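You operate a simulated robot arm through the tools that you are given. There is no shell and no other tool. Be economical: measure what you need, move in short steps, check, and stop when the job is done.

The job below is to be done with a simulated two-armed robot. You get a single attempt, and the scene is never put back.

## Task
Lift the pointer, hold the brown-banded wheel and file its burr off.
Fine: lay the file back; lower the pointer on the rim after filing; the wheel turns a few degrees at most. Set down upright: block file with a red grip. What is to be rubbed or washed off counts as gone when no trace of it is left.

It is judged by the outcome, as a careful person would: the job done as asked, and still so three seconds after it is handed in. It fails if anything else is knocked over, pushed out of place, dropped, spilled or broken.

## Robot
Two 7-joint arms with two-finger parallel grippers on one trunk, on a base that drives. Base frame: it is fixed to the floor where the robot stands at the start and does not move with it; the origin is under the middle of the robot, x ahead of it, y to its left, z up; the surface under the hand at the start is at about z = 0.78. Units: m, rad, N and s.
The left shoulder is at the start at [0.07, 0.133, 1.201], the right one opposite. With the tool pointing down near the work surface each hand reaches from about 0.1 to 0.62 m from the robot's upright axis, wherever it stands, measured 20 degrees to its own side. Places, roughly: block file with a red grip (10x6x6 cm) [0.4, -0.5, 0.8]; pointer arm [0.7, -0.1, 1]; small wheel with a green band (18x18x8 cm) [1.1, -1.8, 0.9]. Payload 1.57 kg a hand.
The tool frame of a hand sits at the grasp point between the pads (the TCP): z along the fingers, y along the line on which they close. The tips reach 0.03 m beyond it. Largest opening 0.08 m; finger width 0.017, thickness 0.012; the body of the gripper, 0.04 by 0.082 m, starts 0.08 m behind the TCP.
Orientation is that of the tool frame in the base frame, as a unit quaternion [w, x, y, z]. With the fingers straight down and closing along the base's y, the tool's x points along the base's -x, its y along +y and its z along -z.

## Interface
- The arms move only by the tool servo_tool. It takes "left_motion", "right_motion" or both (then of equal length, played together; a hand with none holds still); each is a list of rows, each a list of 7 numbers: the shift along the tool's x, y, z in m, then the turn, a rotation vector about the tool's x, y, z in rad, then the gripper command, from -1 (shut) to 1 (fully open), values between in proportion. In form: [[dx, dy, dz, wx, wy, wz, grip], ...]. A call has 1 to 10 rows; each row shifts and turns the commanded pose from where the row before left it, along the tool's axes as they then stand. Rows are played at 5 a second. More than 0.05 m and 0.15 rad between two rows, or a gripper value outside its range, and nothing of the call is played. A pose out of reach is approached as far as the arm can. The call stops where the force on the tool passes 40 N (or 10 N more than at its start, if that is more) or the arm is blocked; 0.2 s more then pass. The fingers move at their own pace (about 0.153 m/s each) and stop on an object; they squeeze with about 40 N. The grip force told is the motor's: it shows also when the fingers shut on nothing. Time passes only in rows, and 0.2 s behind the last, so rows that do not move let the fingers close. It gives the time, the measured TCP pose, the force on the tool (base axes), the opening and the grip force at its end, in the units of the frame above (readings bear some noise), with the torque about the TCP (base axes, N m) and any sound that the robot's microphone picked up.
- Cameras (640 x 400 px; columns grow to the right, rows downward): "scene" is now at [0.1251, -0.0407, 1.4122]; the picture's right is [-0.37, -0.93, -0.00], its down [-0.59, 0.24, -0.77] and it looks along [0.71, -0.28, -0.64] (base axes); focal length 214 px, centre (320, 200). "left" rides on the left gripper at [0.072, 0.007, -0.122] in its tool frame; the picture's right is [-0.09, 1.00, 0.00], its down [-0.84, -0.08, -0.54] and it looks along [-0.54, -0.05, 0.84] (tool axes); focal length 238 px, centre (320, 200). "right" rides on the right gripper at [0.072, -0.007, -0.122] in its tool frame; the picture's right is [0.09, 1.00, 0.00], its down [-0.84, 0.08, -0.54] and it looks along [-0.54, 0.05, 0.84] (tool axes); focal length 238 px, centre (320, 200). There is no depth. A picture from a camera that has moved, and an enlarged one, comes with that camera's place and axes in the base frame and with its lens. The place of the scene camera against the robot may be out by one fixed shift of up to 0.018 m in any direction.
- camera(camera): a new picture of that camera. The clock stands still meanwhile.
- lift_body(by): slides the trunk up (or, below 0, down) by that many m; the arms and the scene camera ride with it, the base frame stays. It gives what a move gives, with no picture.
- base_move(legs): drives the robot by 1 to 6 legs, each [ahead, left, turn to the left] in m, m and rad, along the robot's own axes; the way and the turn of a leg run together, so that a leg with both is an arc; at most 1.5 m and 3.142 rad a leg. The arms and the cameras ride along, it lands a little off, and it stops where it bumps. It gives what a move gives.
- aim_head(pan, tilt): turns the head with the scene camera to pan (to the left, within 1.501 rad either way) and tilt (down, from -0.506 to 1.204), counted from straight ahead of the robot. It gives what a move gives.
- close_up(camera, box): a new picture of the part [left, top, right, bottom] of that camera's present view, enlarged. The clock stands still meanwhile.
- finish_job(): hands the job in; it is judged then, once.

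Go step by step. Nothing tells you exact positions but the pictures and the camera data: compare them with the known pose of the tool, close in by small moves and look again before you grip or let go. The budget is 120 turns and 100 pictures, counting those below and the enlarged ones. Unless the task says otherwise, let go and move clear before handing in, and close with one line.

The tools are called after "Call:" by a JSON object that holds its "fn" and its "kwargs". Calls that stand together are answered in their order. servo_tool: Moves the arms, as the interface text tells. Its arguments: {"type":"object","properties":{"left_motion":{"type":"array"},"right_motion":{"type":"array"}},"required":[]} The other tools are called the same way: lift_body (by) slides the trunk up or down; base_move (legs) drives the base; aim_head (pan, tilt) turns the head that bears the scene camera; camera (camera) takes a picture; close_up (camera, box) takes an enlarged picture of a part of a camera's view; finish_job () hands the job in.

At the start:

```text
time_s: 0.0
left_eef_pos: [0.3901, -0.0096, 1.345]
left_orientation: [0.001, -0.001, 1.0, 0.0]
left_contact_force: [-0.2, 0.3, 0.1]
left_wrist_torque: [0.0, 0.02, 0.03]
left_grip_width: 0.0802
left_gripper_force: 0.2
right_eef_pos: [0.3334, -0.356, 1.2979]
right_orientation: [0.001, -0.001, 1.0, -0.001]
right_contact_force: [-0.5, -0.5, 0.3]
right_wrist_torque: [-0.01, 0.04, -0.02]
right_grip_width: 0.0799
right_gripper_force: 0.1
trunk travel left (down, up): [-0.775, 0.165]
robot x, y, heading: [0.0004, -0.0026, 0.001]
head pan, tilt: [-0.38, 0.695]
```

scene: 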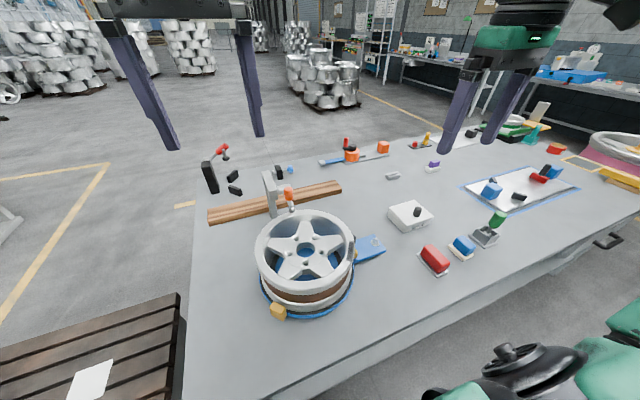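
right: 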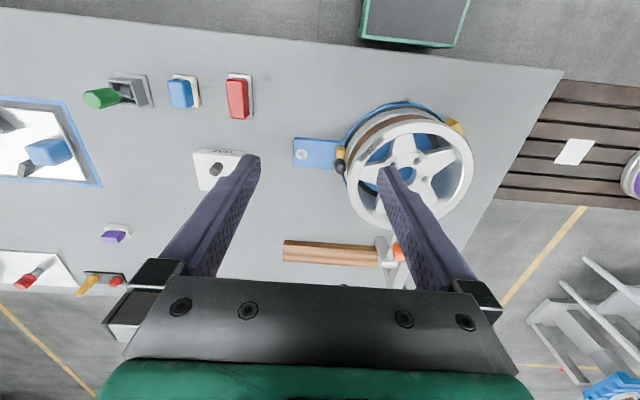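
left: 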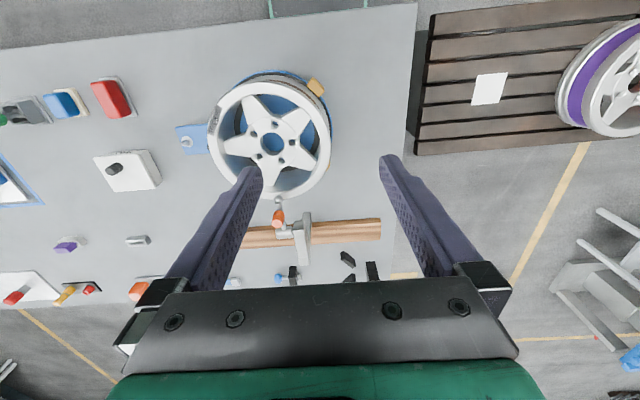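

I see the brown-banded wheel on a blue turntable, with a pointer arm with an orange knob at its far side and red, blue and green blocks to the right. I'll look closer to find the burr, the pointer and the file.

Call:
{"fn": "close_up", "kwargs": {"camera": "scene", "box": [200, 160, 400, 325]}}

Call:
{"fn": "close_up", "kwargs": {"camera": "right", "box": [270, 90, 490, 230]}}

Call:
{"fn": "close_up", "kwargs": {"camera": "left", "box": [170, 60, 390, 270]}}

Call:
{"fn": "close_up", "kwargs": {"camera": "scene", "box": [380, 190, 540, 290]}}

```text
2.42 times, centred on (300, 242) of scene
camera zoom: at [0.1251, -0.0407, 1.4122], right [-0.37, -0.93, 0.0], down [-0.59, 0.24, -0.77], along [0.71, -0.28, -0.64], focal length 520 px, centre (368, 97)
```

zoom: 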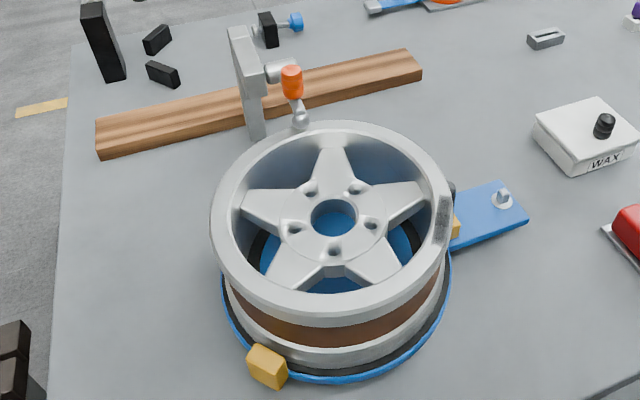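

```text
2.86 times, centred on (380, 160) of right
camera zoom: at [0.2605, -0.3624, 1.4211], right [-0.09, 1.0, 0.0], down [0.84, 0.08, 0.54], along [0.54, 0.05, -0.84], focal length 681 px, centre (149, 314)
```

zoom: 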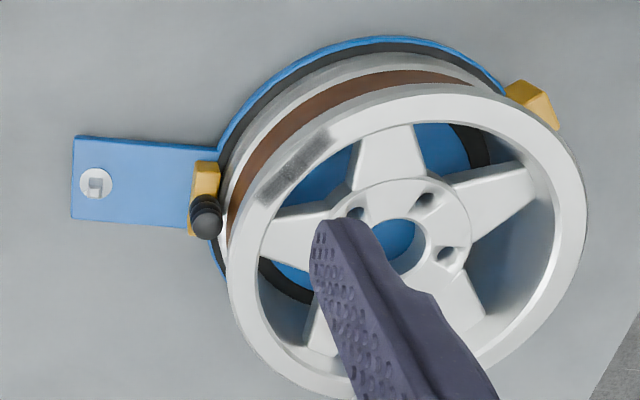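

```text
1.90 times, centred on (280, 165) of left
camera zoom: at [0.3168, -0.0033, 1.4662], right [0.09, 1.0, 0.0], down [0.84, -0.08, 0.54], along [0.54, -0.05, -0.84], focal length 454 px, centre (396, 267)
```

zoom: 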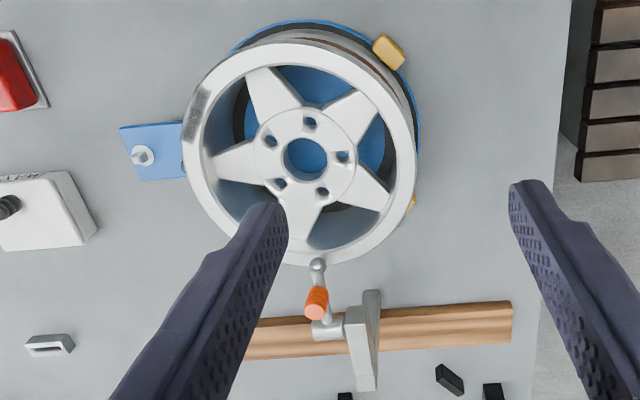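

```text
4.00 times, centred on (460, 240) of scene
camera zoom: at [0.1251, -0.0407, 1.4122], right [-0.37, -0.93, 0.0], down [-0.59, 0.24, -0.77], along [0.71, -0.28, -0.64], focal length 858 px, centre (-240, 40)
```

zoom: 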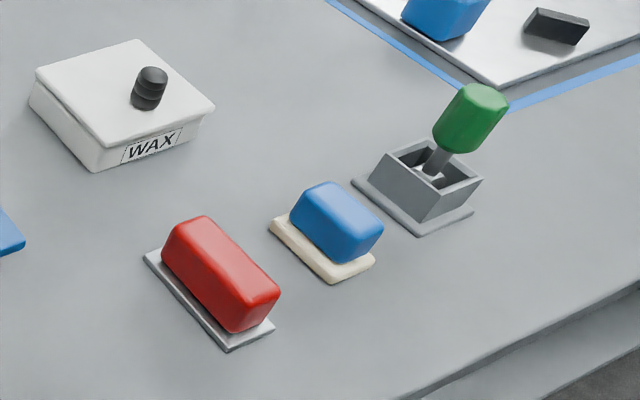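

The burr looks like the grey rough patch on the rim top near (0.435, -0.25, 0.92). The hub is near (0.50, -0.14) and the pointer tip near (0.645, -0.14). I'll look more closely at the pointer, the burr and the file.

Call:
{"fn": "close_up", "kwargs": {"camera": "scene", "box": [250, 160, 320, 220]}}

Call:
{"fn": "close_up", "kwargs": {"camera": "left", "box": [250, 170, 340, 280]}}

Call:
{"fn": "close_up", "kwargs": {"camera": "scene", "box": [325, 225, 395, 275]}}

Call:
{"fn": "close_up", "kwargs": {"camera": "right", "box": [200, 60, 280, 130]}}

```text
6.67 times, centred on (285, 190) of scene
camera zoom: at [0.1251, -0.0407, 1.4122], right [-0.37, -0.93, 0.0], down [-0.59, 0.24, -0.77], along [0.71, -0.28, -0.64], focal length 1430 px, centre (553, 267)
```

zoom: 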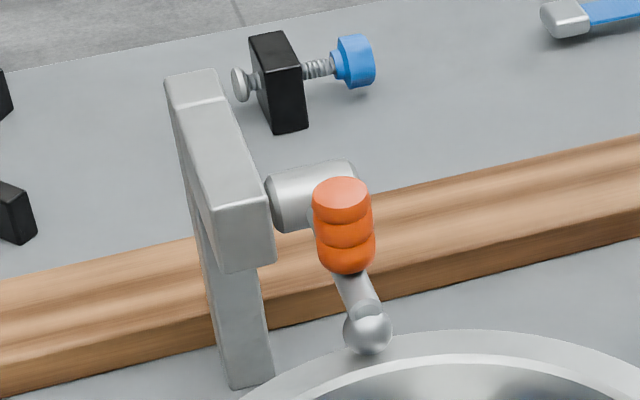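

```text
3.64 times, centred on (295, 225) of left
camera zoom: at [0.3168, -0.0033, 1.4662], right [0.09, 1.0, 0.0], down [0.84, -0.08, 0.54], along [0.54, -0.05, -0.84], focal length 867 px, centre (411, 109)
```

zoom: 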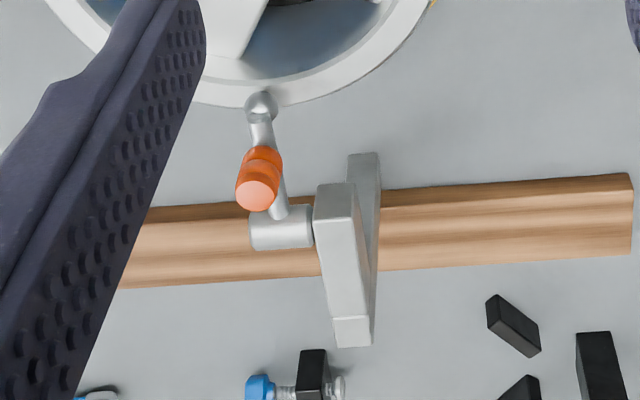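

```text
8.00 times, centred on (360, 250) of scene
camera zoom: at [0.1251, -0.0407, 1.4122], right [-0.37, -0.93, 0.0], down [-0.59, 0.24, -0.77], along [0.71, -0.28, -0.64], focal length 1716 px, centre (0, -200)
```

zoom: 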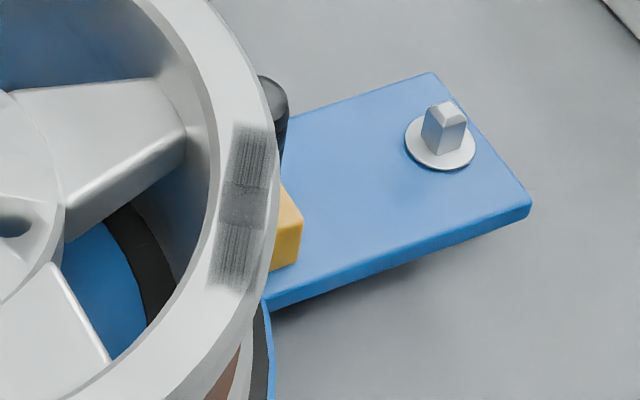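

```text
5.71 times, centred on (240, 95) of right
camera zoom: at [0.2605, -0.3624, 1.4211], right [-0.09, 1.0, 0.0], down [0.84, 0.08, 0.54], along [0.54, 0.05, -0.84], focal length 1362 px, centre (777, 800)
```

zoom: 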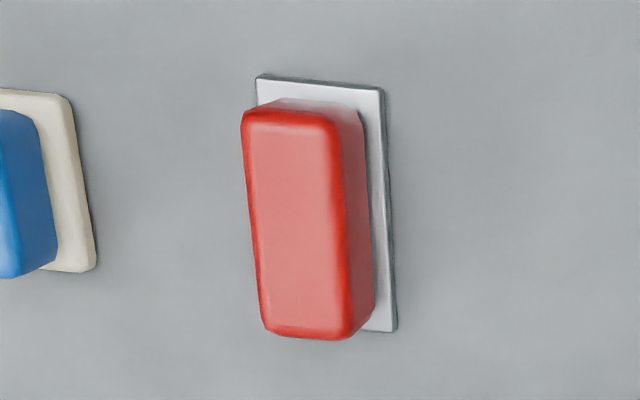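

The pointer is a hinged arm on a small post, and its orange knob stands at about (0.68, -0.143, 0.95–1.0). That is near the reach limit, so I'll check the room in front of the base and look from the side.

Call:
{"fn": "aim_head", "kwargs": {"pan": 0.0, "tilt": 1.2}}

Call:
{"fn": "camera", "kwargs": {"camera": "scene"}}

```text
time_s: 0.9
left_eef_pos: [0.3892, -0.011, 1.3443]
left_orientation: [0.001, -0.001, 1.0, 0.001]
left_contact_force: [0.7, 0.3, 0.7]
left_wrist_torque: [-0.01, -0.01, 0.0]
left_grip_width: 0.08
left_gripper_force: 0.1
right_eef_pos: [0.3332, -0.3561, 1.2995]
right_orientation: [0.0, 0.0, 1.0, 0.0]
right_contact_force: [-0.3, 0.2, -0.4]
right_wrist_torque: [0.0, 0.0, 0.0]
right_grip_width: 0.0801
right_gripper_force: 0.0
trunk travel left (down, up): [-0.775, 0.165]
robot x, y, heading: [-0.0022, 0.0015, -0.003]
head pan, tilt: [0.0, 1.201]
```

```text
88 pictures are left
camera scene: at [0.102, -0.0091, 1.3758], right [0.0, -1.0, 0.0], down [-0.93, 0.0, -0.36], along [0.36, 0.0, -0.93], focal length 214 px, centre (320, 200)
```

scene: 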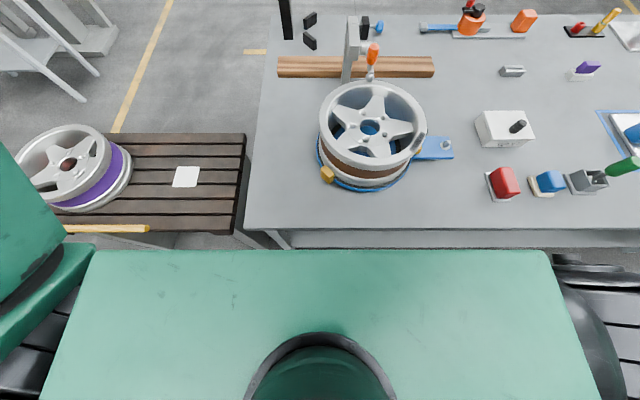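

The table's front edge is at about x=0.235 and the trunk front at about 0.155. I'll creep forward 4 cm for reach, then bring the right hand around to view the pointer and move the left hand aside.

Call:
{"fn": "base_move", "kwargs": {"legs": [[0.04, 0, 0]]}}

Call:
{"fn": "servo_tool", "kwargs": {"right_motion": [[-0.015, 0.035, 0.02, 0, 0, 0, 1], [-0.015, 0.035, 0.02, 0, 0, 0, 1], [-0.015, 0.035, 0.02, 0, 0, 0, 1], [-0.015, 0.035, 0.02, 0, 0, 0, 1], [-0.015, 0.035, 0.02, 0, 0, 0, 1], [-0.015, 0.035, 0.02, 0, 0, 0, 1], [0, 0, 0, 0, -0.15, 0, 1], [0, 0, 0, 0, -0.15, 0, 1], [0, 0, 0, 0, -0.15, 0, 1], [0, 0, 0, 0, -0.15, 0, 1]], "left_motion": [[0, 0.04, 0, 0, 0, 0, 1], [0, 0.04, 0, 0, 0, 0, 1], [0, 0.04, 0, 0, 0, 0, 1], [0, 0.04, 0, 0, 0, 0, 1], [0, 0.04, 0, 0, 0, 0, 1], [0, 0, 0, 0, 0, 0, 1], [0, 0, 0, 0, 0, 0, 1], [0, 0, 0, 0, 0, 0, 1], [0, 0, 0, 0, 0, 0, 1], [0, 0, 0, 0, 0, 0, 1]]}}

Call:
{"fn": "camera", "kwargs": {"camera": "right"}}

```text
time_s: 1.8
left_eef_pos: [0.4188, -0.0118, 1.3469]
left_orientation: [0.004, 0.0, 1.0, 0.0]
left_contact_force: [-0.6, -0.4, -0.6]
left_wrist_torque: [0.01, -0.1, 0.02]
left_grip_width: 0.0803
left_gripper_force: 0.1
right_eef_pos: [0.363, -0.3563, 1.3021]
right_orientation: [0.004, -0.001, 1.0, 0.0]
right_contact_force: [-0.4, -0.3, 0.7]
right_wrist_torque: [-0.03, -0.03, 0.03]
right_grip_width: 0.0804
right_gripper_force: 0.0
trunk travel left (down, up): [-0.775, 0.165]
robot x, y, heading: [0.0416, -0.0015, -0.001]
head pan, tilt: [0.0, 1.201]
```

```text
time_s: 4.0
left_eef_pos: [0.4283, 0.1862, 1.3451]
left_orientation: [0.002, 0.0, 1.0, 0.0]
left_contact_force: [-1.0, -0.1, -0.6]
left_wrist_torque: [0.01, -0.01, 0.02]
left_grip_width: 0.0798
left_gripper_force: 0.0
right_eef_pos: [0.4599, -0.1466, 1.1804]
right_orientation: [0.297, -0.001, 0.955, 0.001]
right_contact_force: [-1.1, -0.1, -0.8]
right_wrist_torque: [0.0, -0.01, 0.01]
right_grip_width: 0.0799
right_gripper_force: 0.1
trunk travel left (down, up): [-0.775, 0.165]
robot x, y, heading: [0.0394, -0.0015, -0.002]
head pan, tilt: [0.0, 1.201]
```

```text
87 pictures are left
camera right: at [0.3314, -0.1533, 1.2396], right [-0.08, 1.0, -0.05], down [0.38, 0.08, 0.92], along [0.92, 0.05, -0.39], focal length 238 px, centre (320, 200)
```

right: 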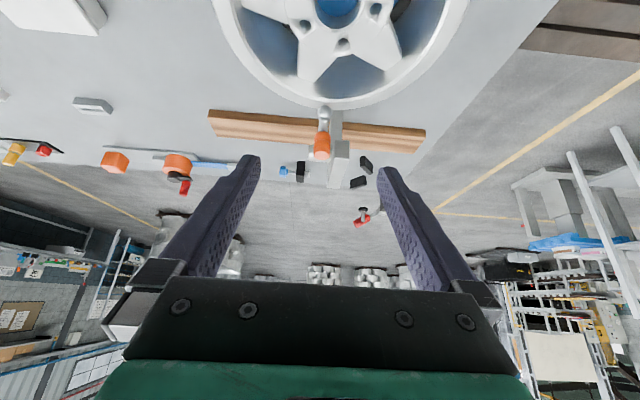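

The hand now faces the pointer. I'll zoom in on it to measure the hinge.

Call:
{"fn": "close_up", "kwargs": {"camera": "right", "box": [280, 85, 380, 200]}}

Call:
{"fn": "aim_head", "kwargs": {"pan": -0.2, "tilt": 0.6}}

Call:
{"fn": "close_up", "kwargs": {"camera": "scene", "box": [200, 100, 440, 300]}}

```text
3.48 times, centred on (330, 142) of right
camera zoom: at [0.3314, -0.1533, 1.2396], right [-0.08, 1.0, -0.05], down [0.38, 0.08, 0.92], along [0.92, 0.05, -0.39], focal length 829 px, centre (285, 400)
```

zoom: 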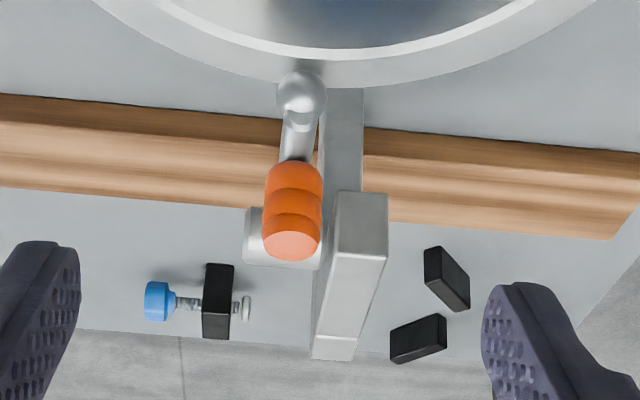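

```text
time_s: 5.0
left_eef_pos: [0.4298, 0.1872, 1.3438]
left_orientation: [0.0, 0.0, 1.0, 0.0]
left_contact_force: [-0.4, -0.2, 0.2]
left_wrist_torque: [-0.03, 0.0, 0.0]
left_grip_width: 0.0801
left_gripper_force: 0.0
right_eef_pos: [0.4619, -0.1474, 1.1793]
right_orientation: [0.294, 0.0, 0.956, 0.001]
right_contact_force: [0.0, -0.2, 0.4]
right_wrist_torque: [-0.03, 0.05, -0.01]
right_grip_width: 0.0801
right_gripper_force: 0.1
trunk travel left (down, up): [-0.775, 0.165]
robot x, y, heading: [0.0337, -0.0009, -0.002]
head pan, tilt: [-0.201, 0.6]
```

```text
2.00 times, centred on (320, 200) of scene
camera zoom: at [0.1716, -0.0265, 1.4203], right [-0.2, -0.98, 0.0], down [-0.55, 0.11, -0.82], along [0.81, -0.16, -0.57], focal length 429 px, centre (320, 200)
```

zoom: 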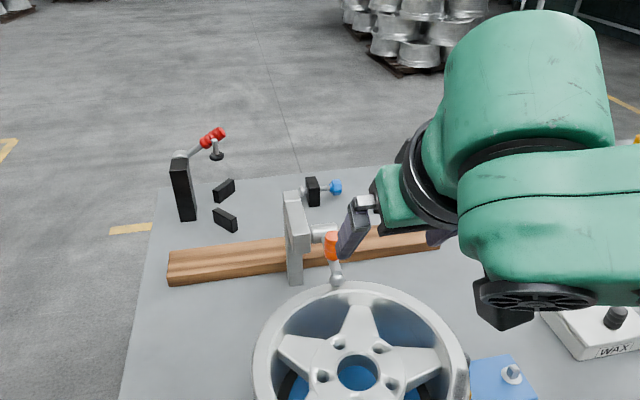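

The knob sits close beside the post head, so finger clearance matters. I'll bring the right hand nearer, more horizontal and half open, to look from the front.

Call:
{"fn": "servo_tool", "kwargs": {"right_motion": [[0, 0, 0, 0, -0.125, 0, 0.1], [0, 0, 0, 0, -0.125, 0, 0.1], [0, 0, 0, 0, -0.125, 0, 0.1], [0, 0, 0, 0, -0.125, 0, 0.1], [0.016, 0.001, 0.02, 0, 0, 0, 0.1], [0.016, 0.001, 0.02, 0, 0, 0, 0.1], [0.016, 0.001, 0.02, 0, 0, 0, 0.1], [0.016, 0.001, 0.02, 0, 0, 0, 0.1], [0.016, 0.001, 0.02, 0, 0, 0, 0.1]]}}

Call:
{"fn": "camera", "kwargs": {"camera": "right"}}

Call:
{"fn": "close_up", "kwargs": {"camera": "right", "box": [240, 100, 400, 200]}}

```text
time_s: 7.0
left_eef_pos: [0.4304, 0.1863, 1.3445]
left_orientation: [0.001, 0.0, 1.0, 0.0]
left_contact_force: [0.1, -0.3, -0.1]
left_wrist_torque: [0.0, -0.04, 0.02]
left_grip_width: 0.0802
left_gripper_force: 0.1
right_eef_pos: [0.4703, -0.134, 1.1938]
right_orientation: [0.355, 0.0, 0.935, 0.0]
right_contact_force: [0.5, -0.6, 0.1]
right_wrist_torque: [-0.01, 0.0, 0.0]
right_grip_width: 0.044
right_gripper_force: 0.2
right hand out of reach, approached as far as the arm can: row 1, 2, 3, 4, 5, 6, 7, 8, 9
trunk travel left (down, up): [-0.775, 0.165]
robot x, y, heading: [0.0392, 0.0005, -0.002]
head pan, tilt: [-0.201, 0.6]
```

```text
84 pictures are left
camera right: at [0.3348, -0.1398, 1.2393], right [-0.07, 1.0, -0.06], down [0.27, 0.08, 0.96], along [0.96, 0.05, -0.27], focal length 238 px, centre (320, 200)
```

right: 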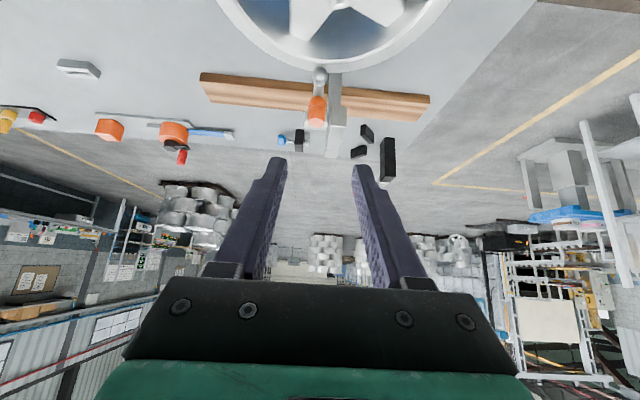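

```text
4.00 times, centred on (320, 150) of right
camera zoom: at [0.3348, -0.1398, 1.2393], right [-0.07, 1.0, -0.06], down [0.27, 0.08, 0.96], along [0.96, 0.05, -0.27], focal length 953 px, centre (320, 400)
```

zoom: 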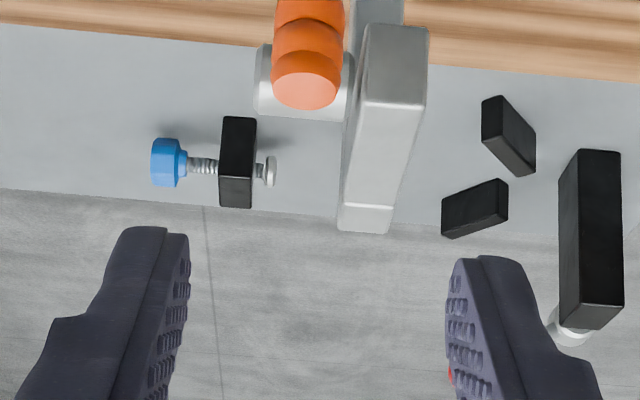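

The knob is too close to the post head for a finger to fit beside it, but the ball tip in front is free and I can pinch it from above and ahead. I'll come closer to measure the ball.

Call:
{"fn": "servo_tool", "kwargs": {"right_motion": [[0.006, 0, 0.033, 0, 0, 0, 0.1], [0.006, 0, 0.033, 0, 0, 0, 0.1], [0.006, 0, 0.033, 0, 0, 0, 0.1], [0.006, 0, 0.033, 0, 0, 0, 0.1], [0.006, 0, 0.033, 0, 0, 0, 0.1]]}}

Call:
{"fn": "camera", "kwargs": {"camera": "right"}}

```text
time_s: 8.2
left_eef_pos: [0.4311, 0.1871, 1.3448]
left_orientation: [-0.001, 0.001, 1.0, 0.0]
left_contact_force: [0.8, -0.5, -1.2]
left_wrist_torque: [-0.02, 0.06, 0.02]
left_grip_width: 0.08
left_gripper_force: 0.0
right_eef_pos: [0.5594, -0.1344, 1.0521]
right_orientation: [0.355, 0.0, 0.935, 0.0]
right_contact_force: [0.1, -0.1, 0.7]
right_wrist_torque: [0.0, 0.0, 0.02]
right_grip_width: 0.0442
right_gripper_force: 0.0
trunk travel left (down, up): [-0.775, 0.165]
robot x, y, heading: [0.043, 0.0008, -0.004]
head pan, tilt: [-0.201, 0.6]
```

```text
82 pictures are left
camera right: at [0.4222, -0.14, 1.0952], right [-0.07, 1.0, -0.06], down [0.27, 0.08, 0.96], along [0.96, 0.05, -0.27], focal length 238 px, centre (320, 200)
```

right: 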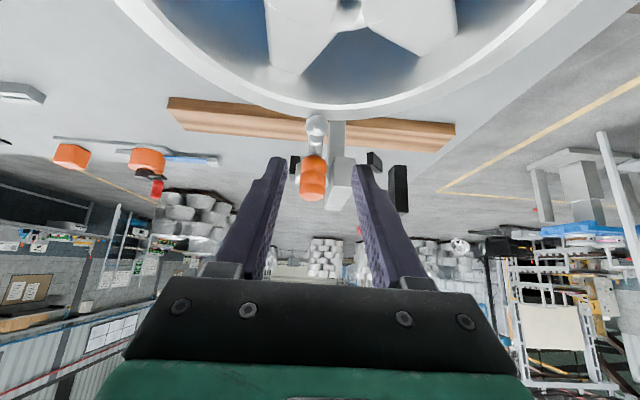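

The ball is at about (0.636, -0.138, 0.956). I'll zoom here to measure the hinge boss better.

Call:
{"fn": "close_up", "kwargs": {"camera": "right", "box": [260, 100, 380, 220]}}

```text
3.33 times, centred on (320, 160) of right
camera zoom: at [0.4222, -0.14, 1.0952], right [-0.07, 1.0, -0.06], down [0.27, 0.08, 0.96], along [0.96, 0.05, -0.27], focal length 794 px, centre (320, 333)
```

zoom: 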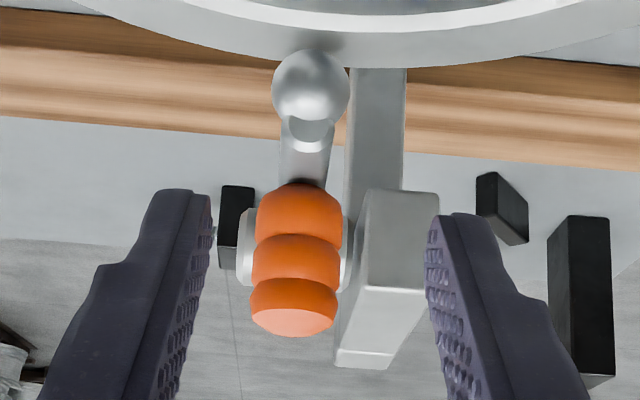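

Pivot is about (0.73, 0.973) and the ball is 2.4 cm across. I'll advance so the fingertips straddle the ball just above the rim.

Call:
{"fn": "servo_tool", "kwargs": {"right_motion": [[0.0016, -0.0006, 0.022, 0, 0, 0, 0.05], [0.0016, -0.0006, 0.022, 0, 0, 0, 0.0], [0.0016, -0.0006, 0.022, 0, 0, 0, 0.0], [0.0016, -0.0006, 0.018, 0, 0, 0, 0.0]]}}

Call:
{"fn": "camera", "kwargs": {"camera": "right"}}

Call:
{"fn": "close_up", "kwargs": {"camera": "scene", "box": [240, 150, 400, 260]}}

```text
time_s: 9.2
left_eef_pos: [0.4307, 0.1871, 1.344]
left_orientation: [0.0, 0.0, 1.0, 0.0]
left_contact_force: [0.5, 0.3, 0.6]
left_wrist_torque: [-0.01, 0.02, 0.03]
left_grip_width: 0.08
left_gripper_force: 0.0
right_eef_pos: [0.6072, -0.1359, 0.9861]
right_orientation: [0.355, -0.001, 0.935, 0.001]
right_contact_force: [0.6, 0.0, -1.1]
right_wrist_torque: [0.03, -0.02, -0.01]
right_grip_width: 0.0402
right_gripper_force: 0.2
trunk travel left (down, up): [-0.775, 0.165]
robot x, y, heading: [0.0377, -0.002, 0.001]
head pan, tilt: [-0.201, 0.6]
```

```text
80 pictures are left
camera right: at [0.4729, -0.1418, 1.0296], right [-0.07, 1.0, -0.06], down [0.27, 0.08, 0.96], along [0.96, 0.05, -0.27], focal length 238 px, centre (320, 200)
```

right: 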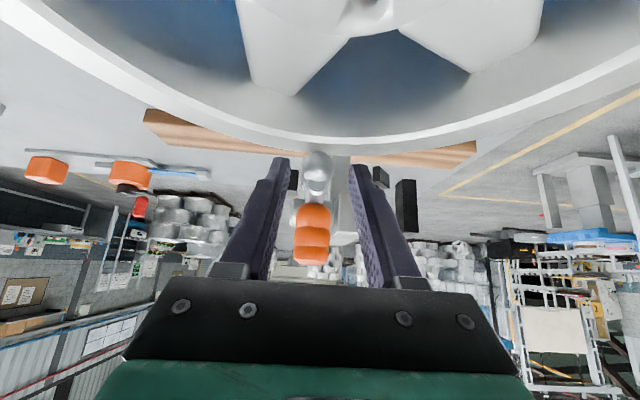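

```text
3.64 times, centred on (320, 205) of scene
camera zoom: at [0.1723, -0.0268, 1.4203], right [-0.2, -0.98, 0.0], down [-0.55, 0.11, -0.82], along [0.81, -0.16, -0.57], focal length 780 px, centre (320, 182)
```

zoom: 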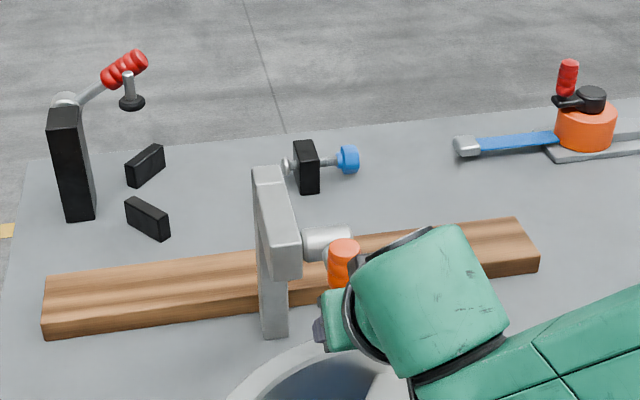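

The ball measures as expected at (0.636, -0.137, 0.957), centred between the fingers. I'll advance the last 1.9 cm and close gently on it.

Call:
{"fn": "servo_tool", "kwargs": {"right_motion": [[-0.001, -0.0005, 0.01, 0, 0, 0, 0.0], [-0.001, -0.0005, 0.009, 0, 0, 0, 0.0], [0, 0, 0, 0, 0, 0, -0.6], [0, 0, 0, 0, 0, 0, -0.6], [0, 0, 0, 0, 0, 0, -0.6]]}}

Call:
{"fn": "camera", "kwargs": {"camera": "right"}}

```text
time_s: 10.4
left_eef_pos: [0.4301, 0.1872, 1.3444]
left_orientation: [0.002, 0.001, 1.0, 0.0]
left_contact_force: [0.4, -0.7, -0.9]
left_wrist_torque: [-0.04, 0.01, -0.01]
left_grip_width: 0.08
left_gripper_force: 0.3
right_eef_pos: [0.6225, -0.1363, 0.9746]
right_orientation: [0.357, 0.0, 0.934, 0.0]
right_contact_force: [3.4, -3.7, 7.3]
right_wrist_torque: [-0.15, -0.31, -0.05]
right_grip_width: 0.0232
right_gripper_force: 35.7
trunk travel left (down, up): [-0.775, 0.165]
robot x, y, heading: [0.0387, 0.0023, 0.001]
head pan, tilt: [-0.201, 0.6]
```

```text
78 pictures are left
camera right: at [0.4865, -0.1429, 1.0174], right [-0.07, 1.0, -0.06], down [0.26, 0.08, 0.96], along [0.96, 0.05, -0.27], focal length 238 px, centre (320, 200)
```

right: 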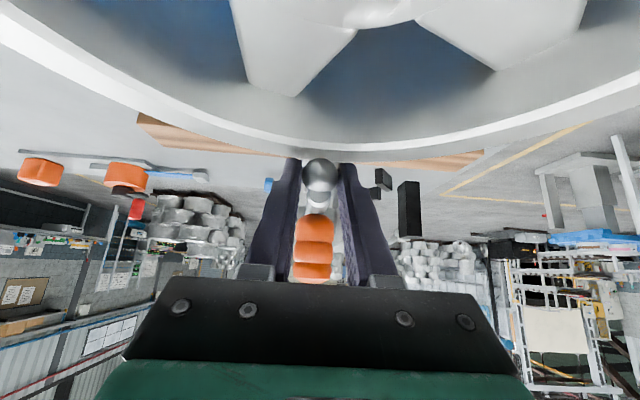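

The ball is gripped (23 mm). I'll lift it along the hinge arc by about 40° first, watching the force.

Call:
{"fn": "servo_tool", "kwargs": {"right_motion": [[-0.0051, 0, -0.0068, 0, 0, 0, -0.6], [-0.0051, 0, -0.0069, 0, 0, 0, -0.6], [-0.0121, 0, -0.0114, 0, 0, 0, -0.6], [-0.0139, 0, -0.0092, 0, 0, 0, -0.6], [-0.0152, 0, -0.0066, 0, 0, 0, -0.6]]}}

Call:
{"fn": "camera", "kwargs": {"camera": "right"}}

```text
time_s: 11.6
left_eef_pos: [0.4288, 0.1876, 1.3439]
left_orientation: [0.001, 0.0, 1.0, 0.0]
left_contact_force: [-0.4, -1.1, -0.3]
left_wrist_torque: [0.02, 0.02, 0.0]
left_grip_width: 0.0799
left_gripper_force: 0.1
right_eef_pos: [0.6342, -0.1362, 1.0408]
right_orientation: [0.356, 0.0, 0.935, 0.001]
right_contact_force: [-0.5, -2.3, -1.6]
right_wrist_torque: [-0.03, 0.03, -0.06]
right_grip_width: 0.0178
right_gripper_force: 1.3
trunk travel left (down, up): [-0.775, 0.165]
robot x, y, heading: [0.0434, 0.0009, -0.001]
head pan, tilt: [-0.201, 0.6]
```

```text
77 pictures are left
camera right: at [0.4983, -0.1421, 1.0837], right [-0.07, 1.0, -0.06], down [0.27, 0.08, 0.96], along [0.96, 0.05, -0.27], focal length 238 px, centre (320, 200)
```

right: 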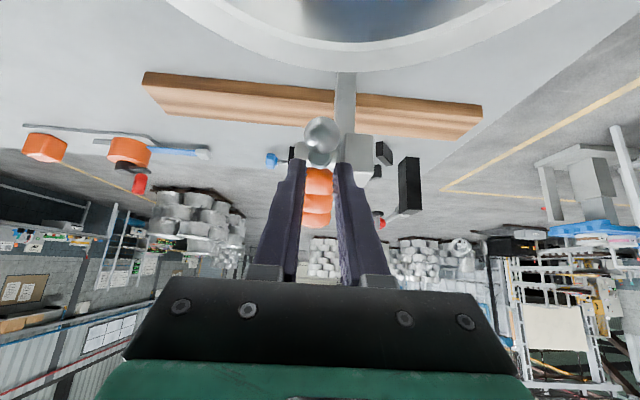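

The ball slipped out, but the pointer stayed where it was left, raised about 25°, so friction holds it. I'll re-grip deeper around the ball and lift further.

Call:
{"fn": "servo_tool", "kwargs": {"right_motion": [[0, 0, 0, 0, 0, 0, -0.1], [0, 0, -0.03, 0, 0, 0, -0.1], [0.0128, 0, 0, 0, 0, 0, -0.1], [0.0128, 0, 0, 0, 0, 0, -0.1], [0, 0, 0.02, 0, 0, 0, -0.1]]}}

Call:
{"fn": "camera", "kwargs": {"camera": "right"}}

```text
time_s: 12.8
left_eef_pos: [0.4305, 0.1866, 1.3428]
left_orientation: [0.001, 0.0, 1.0, 0.0]
left_contact_force: [-1.6, -0.3, 0.0]
left_wrist_torque: [0.05, 0.01, 0.0]
left_grip_width: 0.08
left_gripper_force: 0.1
right_eef_pos: [0.6089, -0.135, 1.0277]
right_orientation: [0.355, 0.001, 0.935, -0.001]
right_contact_force: [-0.2, -1.0, 0.3]
right_wrist_torque: [0.02, -0.05, -0.02]
right_grip_width: 0.0359
right_gripper_force: 0.0
trunk travel left (down, up): [-0.775, 0.165]
robot x, y, heading: [0.0385, 0.002, -0.003]
head pan, tilt: [-0.201, 0.6]
```

```text
76 pictures are left
camera right: at [0.4738, -0.1417, 1.0722], right [-0.07, 1.0, -0.06], down [0.27, 0.08, 0.96], along [0.96, 0.05, -0.27], focal length 238 px, centre (320, 200)
```

right: 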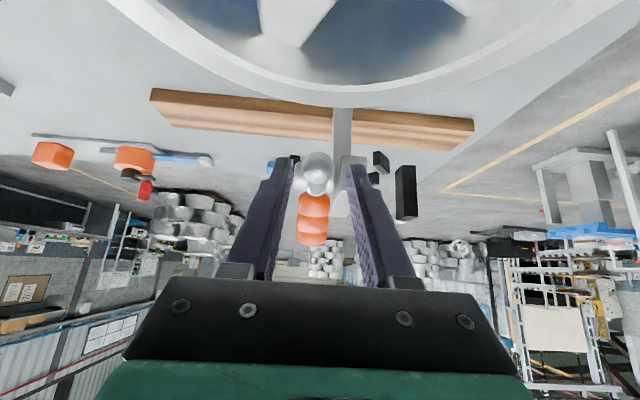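

The ball is at about (0.638, -0.136, 1.002). I'll move in deeper, close, then lift further.

Call:
{"fn": "servo_tool", "kwargs": {"right_motion": [[-0.0046, -0.0005, 0.0264, 0, 0, 0, -0.1], [0, 0, 0, 0, 0, 0, -0.7], [0, 0, 0, 0, 0, 0, -0.7], [-0.0095, 0, -0.0043, 0, 0, 0, -0.7], [-0.0095, 0, -0.0044, 0, 0, 0, -0.7], [-0.0161, 0, -0.0039, 0, 0, 0, -0.7], [-0.0166, 0, -0.001, 0, 0, 0, -0.7]]}}

Call:
{"fn": "camera", "kwargs": {"camera": "right"}}

```text
time_s: 14.4
left_eef_pos: [0.4285, 0.1868, 1.3456]
left_orientation: [0.0, 0.001, 1.0, 0.0]
left_contact_force: [-0.2, 1.2, -0.8]
left_wrist_torque: [0.02, 0.02, 0.01]
left_grip_width: 0.0798
left_gripper_force: 0.1
right_eef_pos: [0.6578, -0.1362, 1.0575]
right_orientation: [0.358, 0.0, 0.934, 0.0]
right_contact_force: [-5.3, -1.6, -1.7]
right_wrist_torque: [0.02, 0.41, -0.24]
right_grip_width: 0.0178
right_gripper_force: 32.8
trunk travel left (down, up): [-0.775, 0.165]
robot x, y, heading: [0.0412, 0.0028, 0.002]
head pan, tilt: [-0.201, 0.6]
```

```text
75 pictures are left
camera right: at [0.5229, -0.143, 1.102], right [-0.07, 1.0, -0.06], down [0.26, 0.08, 0.96], along [0.96, 0.05, -0.27], focal length 238 px, centre (320, 200)
```

right: 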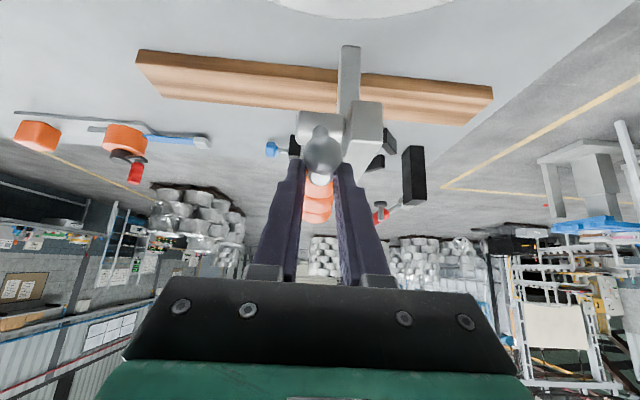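

The pointer is now up about 50°, though the fingers are sliding off the ball again. I'll re-grip centred and take it up about 30° more.

Call:
{"fn": "servo_tool", "kwargs": {"right_motion": [[0, 0, 0, 0, 0, 0, -0.1], [0.0145, 0, 0, 0, 0, 0, -0.1], [0, 0, 0.008, 0, 0, 0, -0.1], [0, 0, 0, 0, 0, 0, -0.6], [0, 0, 0, 0, 0, 0, -0.6], [-0.0115, 0, 0, 0, 0, 0, -0.6], [-0.0115, 0, 0, 0, 0, 0, -0.6], [-0.011, 0, 0.0035, 0, 0, 0, -0.6], [-0.011, 0, 0.0035, 0, 0, 0, -0.6]]}}

Call:
{"fn": "camera", "kwargs": {"camera": "right"}}

```text
time_s: 16.4
left_eef_pos: [0.4264, 0.1879, 1.3448]
left_orientation: [0.003, 0.001, 1.0, 0.0]
left_contact_force: [0.5, 0.8, -0.1]
left_wrist_torque: [0.02, -0.02, 0.02]
left_grip_width: 0.0801
left_gripper_force: 0.0
right_eef_pos: [0.6853, -0.1356, 1.0659]
right_orientation: [0.353, -0.001, 0.936, 0.001]
right_contact_force: [-24.7, 3.6, -16.0]
right_wrist_torque: [0.16, 1.04, 0.08]
right_grip_width: 0.0235
right_gripper_force: 36.3
trunk travel left (down, up): [-0.775, 0.165]
robot x, y, heading: [0.0435, -0.0003, 0.003]
head pan, tilt: [-0.201, 0.6]
```

```text
74 pictures are left
camera right: at [0.5492, -0.1433, 1.1098], right [-0.07, 1.0, -0.06], down [0.27, 0.08, 0.96], along [0.96, 0.05, -0.27], focal length 238 px, centre (320, 200)
```

right: 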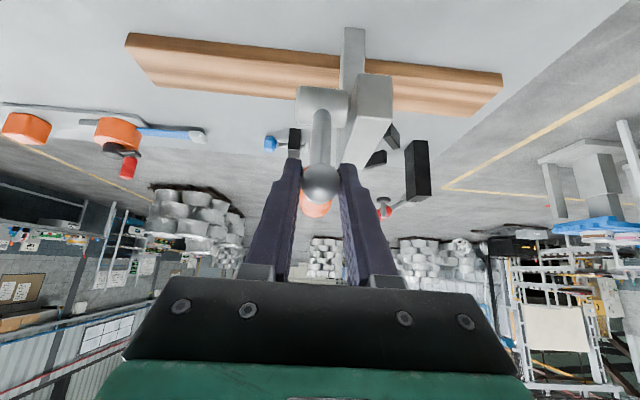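

The pointer is nearly upright (about 75–80°) and the resistance suggests its stop, so I'll let go and back off to see if it stays.

Call:
{"fn": "servo_tool", "kwargs": {"right_motion": [[0, 0, 0, 0, 0, 0, -0.1], [0, 0, 0, 0, 0, 0, -0.05], [0, 0, -0.03, 0, 0, 0, -0.05], [0, 0, -0.04, 0, 0, 0, -0.05], [0, 0, -0.04, 0, 0, 0, 0], [0, 0, 0, 0, 0, 0, 0]]}}

Call:
{"fn": "camera", "kwargs": {"camera": "right"}}

```text
time_s: 17.8
left_eef_pos: [0.4312, 0.1873, 1.3432]
left_orientation: [0.0, 0.0, 1.0, 0.0]
left_contact_force: [0.0, 0.0, -0.8]
left_wrist_torque: [0.02, -0.02, -0.01]
left_grip_width: 0.0802
left_gripper_force: 0.0
right_eef_pos: [0.6195, -0.1383, 1.1481]
right_orientation: [0.353, 0.001, 0.935, -0.001]
right_contact_force: [0.1, 0.2, -0.1]
right_wrist_torque: [0.03, -0.02, -0.01]
right_grip_width: 0.0399
right_gripper_force: 0.1
trunk travel left (down, up): [-0.775, 0.165]
robot x, y, heading: [0.0418, -0.0017, 0.001]
head pan, tilt: [-0.201, 0.6]
```

```text
73 pictures are left
camera right: at [0.4832, -0.1437, 1.1918], right [-0.07, 1.0, -0.06], down [0.27, 0.08, 0.96], along [0.96, 0.05, -0.27], focal length 238 px, centre (320, 200)
```

right: 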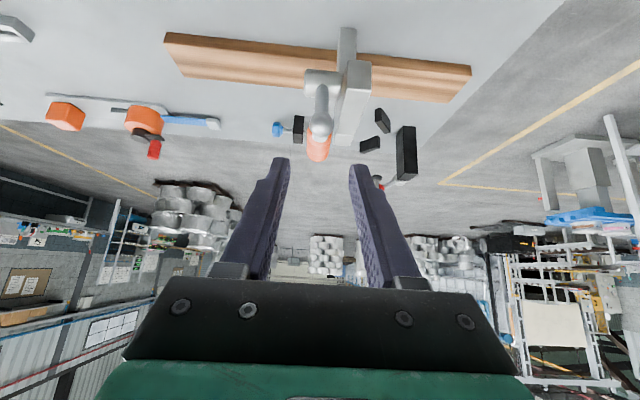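

The pointer stays up by itself. I'll withdraw the right hand toward the file side and bring the left hand above the wheel's left rim to measure it.

Call:
{"fn": "servo_tool", "kwargs": {"right_motion": [[0.008, 0, -0.04, 0, 0, 0, 0.5], [0.008, -0.02, -0.04, 0, 0, 0, 1], [0.008, -0.025, -0.04, 0, 0, 0, 1], [0.008, -0.025, -0.04, 0, 0, 0, 1], [0, -0.03, 0, 0, 0.146, 0, 1], [0, -0.03, 0, 0, 0.146, 0, 1], [0, -0.03, 0, 0, 0.146, 0, 1], [0, -0.03, 0, 0, 0.146, 0, 1], [0, -0.03, 0, 0, 0.14, 0, 1], [0, -0.03, 0, 0, 0, 0, 1]], "left_motion": [[0, 0, 0, 0, 0, 0, 1], [0, 0, 0, 0, 0, 0, 1], [0, 0, 0, 0, 0, 0, 1], [-0.006, -0.025, 0.03, 0, 0, 0, 1], [-0.006, -0.025, 0.03, 0, 0, 0, 1], [-0.006, -0.025, 0.03, 0, 0, 0, 1], [-0.006, -0.025, 0.03, 0, 0, 0, 1], [-0.006, -0.025, 0.03, 0, 0, 0, 1], [-0.006, -0.025, 0.03, 0, 0, 0, 1], [-0.006, -0.025, 0.03, 0, 0, 0, 1]]}}

Call:
{"fn": "camera", "kwargs": {"camera": "left"}}

Call:
{"fn": "camera", "kwargs": {"camera": "right"}}

```text
time_s: 20.0
left_eef_pos: [0.4709, 0.0108, 1.1347]
left_orientation: [0.001, 0.0, 1.0, 0.002]
left_contact_force: [0.0, 0.2, 0.1]
left_wrist_torque: [0.05, -0.06, 0.0]
left_grip_width: 0.0798
left_gripper_force: 0.0
right_eef_pos: [0.4866, -0.3917, 1.246]
right_orientation: [-0.001, -0.001, 1.0, 0.002]
right_contact_force: [0.3, -1.1, -0.5]
right_wrist_torque: [0.04, -0.02, -0.01]
right_grip_width: 0.0802
right_gripper_force: 0.1
trunk travel left (down, up): [-0.775, 0.165]
robot x, y, heading: [0.0393, 0.0019, -0.003]
head pan, tilt: [-0.201, 0.6]
```

```text
72 pictures are left
camera left: at [0.3985, 0.018, 1.2563], right [0.09, 1.0, 0.0], down [0.84, -0.08, 0.54], along [0.54, -0.05, -0.84], focal length 238 px, centre (320, 200)
```

left: 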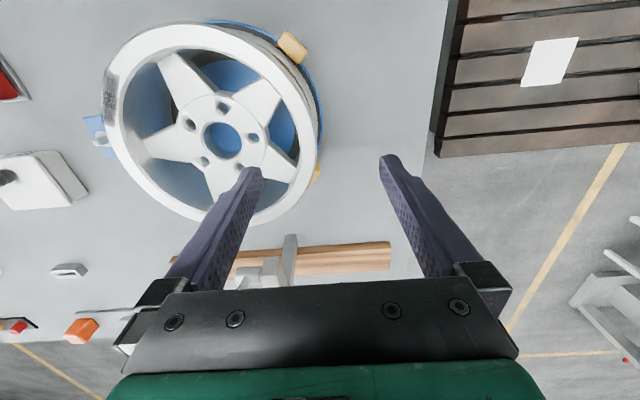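

```text
71 pictures are left
camera right: at [0.4143, -0.3985, 1.3678], right [-0.09, 1.0, 0.0], down [0.84, 0.08, 0.54], along [0.54, 0.05, -0.84], focal length 238 px, centre (320, 200)
```

right: 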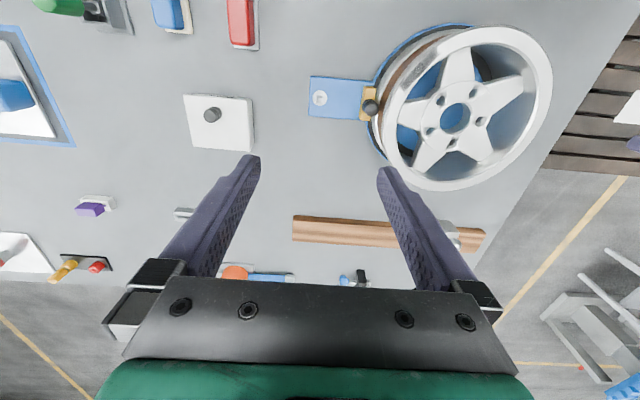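

The rim's outer radius is about 0.14 around (0.497, -0.133), with the top near z 0.944. I'll zoom into the left rim area for the pinch and into the burr.

Call:
{"fn": "close_up", "kwargs": {"camera": "left", "box": [240, 60, 360, 200]}}

Call:
{"fn": "close_up", "kwargs": {"camera": "right", "box": [340, 20, 480, 140]}}

Call:
{"fn": "close_up", "kwargs": {"camera": "left", "box": [80, 30, 180, 140]}}

```text
2.86 times, centred on (300, 130) of left
camera zoom: at [0.3985, 0.018, 1.2563], right [0.09, 1.0, 0.0], down [0.84, -0.08, 0.54], along [0.54, -0.05, -0.84], focal length 681 px, centre (377, 400)
```

zoom: 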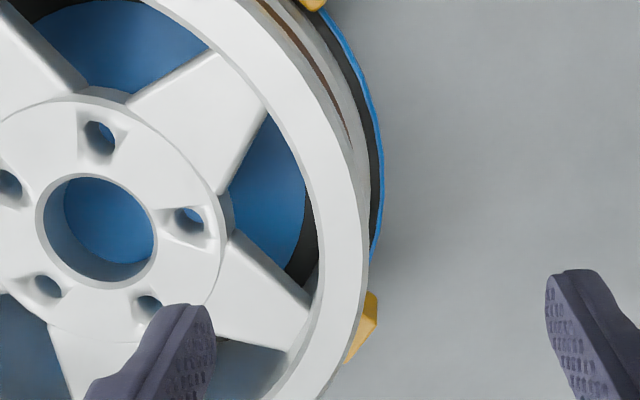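

```text
3.33 times, centred on (410, 80) of right
camera zoom: at [0.4143, -0.3985, 1.3678], right [-0.09, 1.0, 0.0], down [0.84, 0.08, 0.54], along [0.54, 0.05, -0.84], focal length 794 px, centre (20, 600)
```

zoom: 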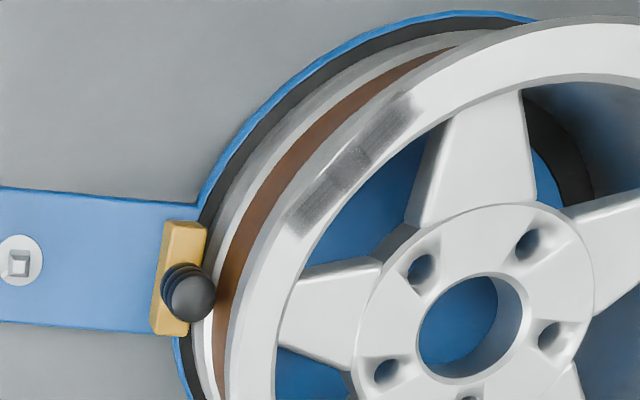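

```text
3.64 times, centred on (130, 85) of left
camera zoom: at [0.3985, 0.018, 1.2563], right [0.09, 1.0, 0.0], down [0.84, -0.08, 0.54], along [0.54, -0.05, -0.84], focal length 867 px, centre (1011, 618)
```

zoom: 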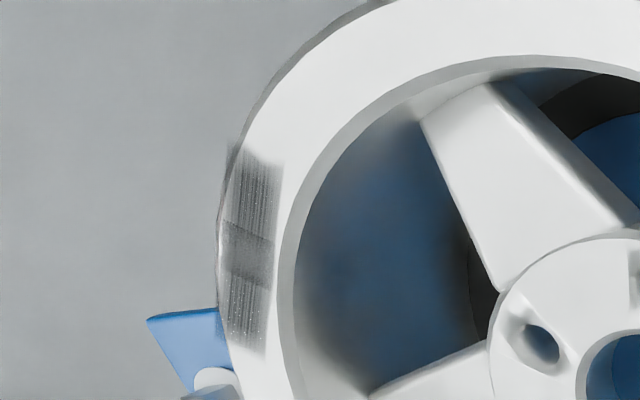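

The burr is centred at (0.430, -0.243) with its tangent about -31°, and both wrist cameras agree on that. The file is at (0.383, -0.548). I'll bring the left hand just above the rim pinch point and the right hand above the file.

Call:
{"fn": "servo_tool", "kwargs": {"right_motion": [[0.013, -0.0195, 0.037, 0, 0, 0, 1], [0.013, -0.0195, 0.037, 0, 0, 0, 1], [0.013, -0.0195, 0.037, 0, 0, 0, 1], [0.013, -0.0195, 0.037, 0, 0, 0, 1], [0.013, -0.0195, 0.037, 0, 0, 0, 1], [0.013, -0.0195, 0.037, 0, 0, 0, 1], [0.013, -0.0195, 0.037, 0, 0, 0, 1], [0.013, -0.0195, 0.037, 0, 0, 0, 1]], "left_motion": [[-0.0043, -0.005, 0.034, 0, 0, 0, 0.6], [-0.0043, -0.005, 0.034, 0, 0, 0, 0.3], [-0.0043, -0.005, 0.034, 0, 0, 0, 0.3], [-0.0043, -0.005, 0.033, 0, 0, 0, 0.3], [0, 0, 0, 0, 0, 0, 0.3], [0, 0, 0, 0, 0, 0, 0.3], [0, 0, 0, 0, 0, 0, 0.3], [0, 0, 0, 0, 0, 0, 0.3]]}}

Call:
{"fn": "camera", "kwargs": {"camera": "left"}}

Call:
{"fn": "camera", "kwargs": {"camera": "right"}}

```text
time_s: 21.8
left_eef_pos: [0.4869, -0.0091, 1.0005]
left_orientation: [0.0, 0.0, 1.0, 0.0]
left_contact_force: [0.9, -0.6, 0.0]
left_wrist_torque: [0.02, -0.01, -0.04]
left_grip_width: 0.0517
left_gripper_force: 0.0
right_eef_pos: [0.3855, -0.5448, 0.948]
right_orientation: [0.001, 0.0, 1.0, 0.0]
right_contact_force: [-0.6, 0.2, -0.2]
right_wrist_torque: [0.02, -0.01, -0.02]
right_grip_width: 0.0801
right_gripper_force: 0.1
trunk travel left (down, up): [-0.775, 0.165]
robot x, y, heading: [0.0373, 0.0007, 0.003]
head pan, tilt: [-0.201, 0.6]
```

```text
67 pictures are left
camera left: at [0.4135, -0.0014, 1.1226], right [0.09, 1.0, 0.0], down [0.84, -0.08, 0.54], along [0.54, -0.05, -0.84], focal length 238 px, centre (320, 200)
```

left: 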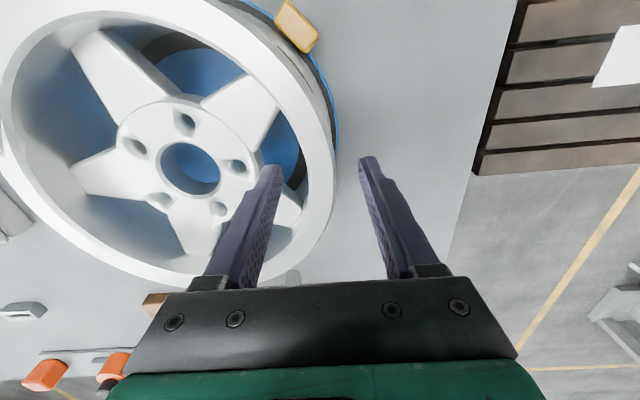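

```text
66 pictures are left
camera right: at [0.3128, -0.55, 1.0707], right [-0.09, 1.0, 0.0], down [0.84, 0.08, 0.54], along [0.54, 0.05, -0.84], focal length 238 px, centre (320, 200)
```

right: 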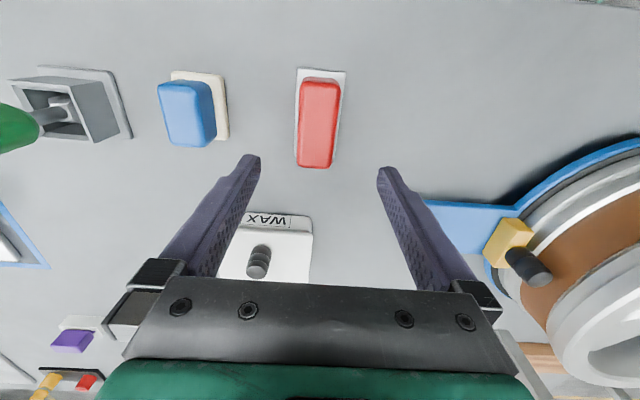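

Both hands are lined up. I'll lower the left fingers over the rim wall, between the spokes, and the right fingers around the red grip.

Call:
{"fn": "servo_tool", "kwargs": {"right_motion": [[0.0025, 0, 0.03, 0, 0, 0, 1], [0.0025, 0, 0.03, 0, 0, 0, 1], [0.0025, 0, 0.03, 0, 0, 0, 1], [0, 0, 0.028, 0, 0, 0, 1]], "left_motion": [[0.001, 0.001, 0.016, 0, 0, 0, 0.3], [0.001, 0.001, 0.016, 0, 0, 0, 0.3], [0.001, 0.001, 0.016, 0, 0, 0, 0.3], [0, 0, 0.015, 0, 0, 0, 0.3]]}}

Call:
{"fn": "camera", "kwargs": {"camera": "left"}}

Call:
{"fn": "camera", "kwargs": {"camera": "right"}}

```text
time_s: 22.8
left_eef_pos: [0.4846, -0.0046, 0.9356]
left_orientation: [0.001, 0.001, 1.0, 0.0]
left_contact_force: [0.1, 0.1, 0.1]
left_wrist_torque: [0.02, 0.03, -0.03]
left_grip_width: 0.0521
left_gripper_force: 0.0
right_eef_pos: [0.3798, -0.5429, 0.8311]
right_orientation: [0.0, 0.0, 1.0, 0.0]
right_contact_force: [-0.4, 0.0, 0.3]
right_wrist_torque: [0.03, 0.01, 0.0]
right_grip_width: 0.0799
right_gripper_force: 0.1
trunk travel left (down, up): [-0.775, 0.165]
robot x, y, heading: [0.0395, -0.001, -0.003]
head pan, tilt: [-0.201, 0.6]
```

```text
65 pictures are left
camera left: at [0.412, 0.0033, 1.0578], right [0.09, 1.0, 0.0], down [0.84, -0.08, 0.54], along [0.54, -0.05, -0.84], focal length 238 px, centre (320, 200)
```

left: 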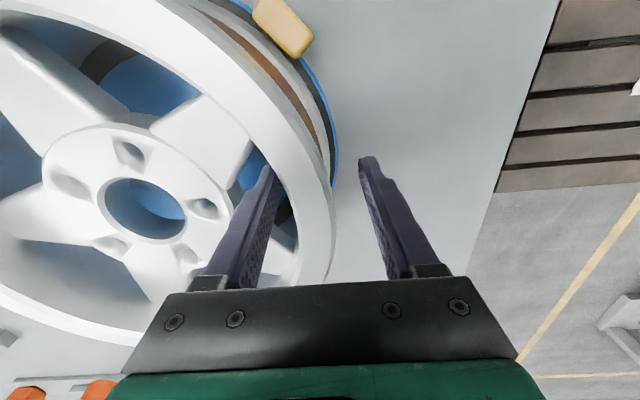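

```text
64 pictures are left
camera right: at [0.3067, -0.5497, 0.9535], right [-0.09, 1.0, 0.0], down [0.84, 0.08, 0.54], along [0.54, 0.05, -0.84], focal length 238 px, centre (320, 200)
```

right: 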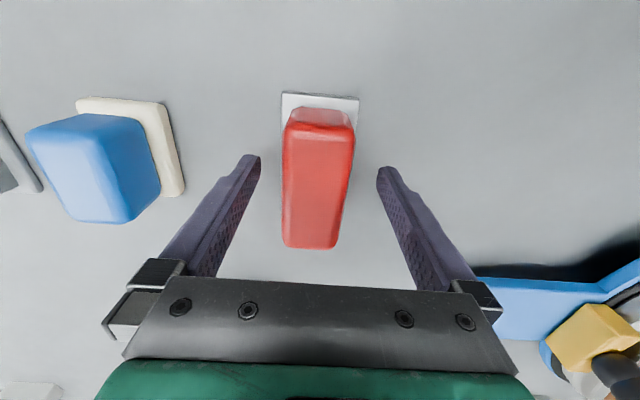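

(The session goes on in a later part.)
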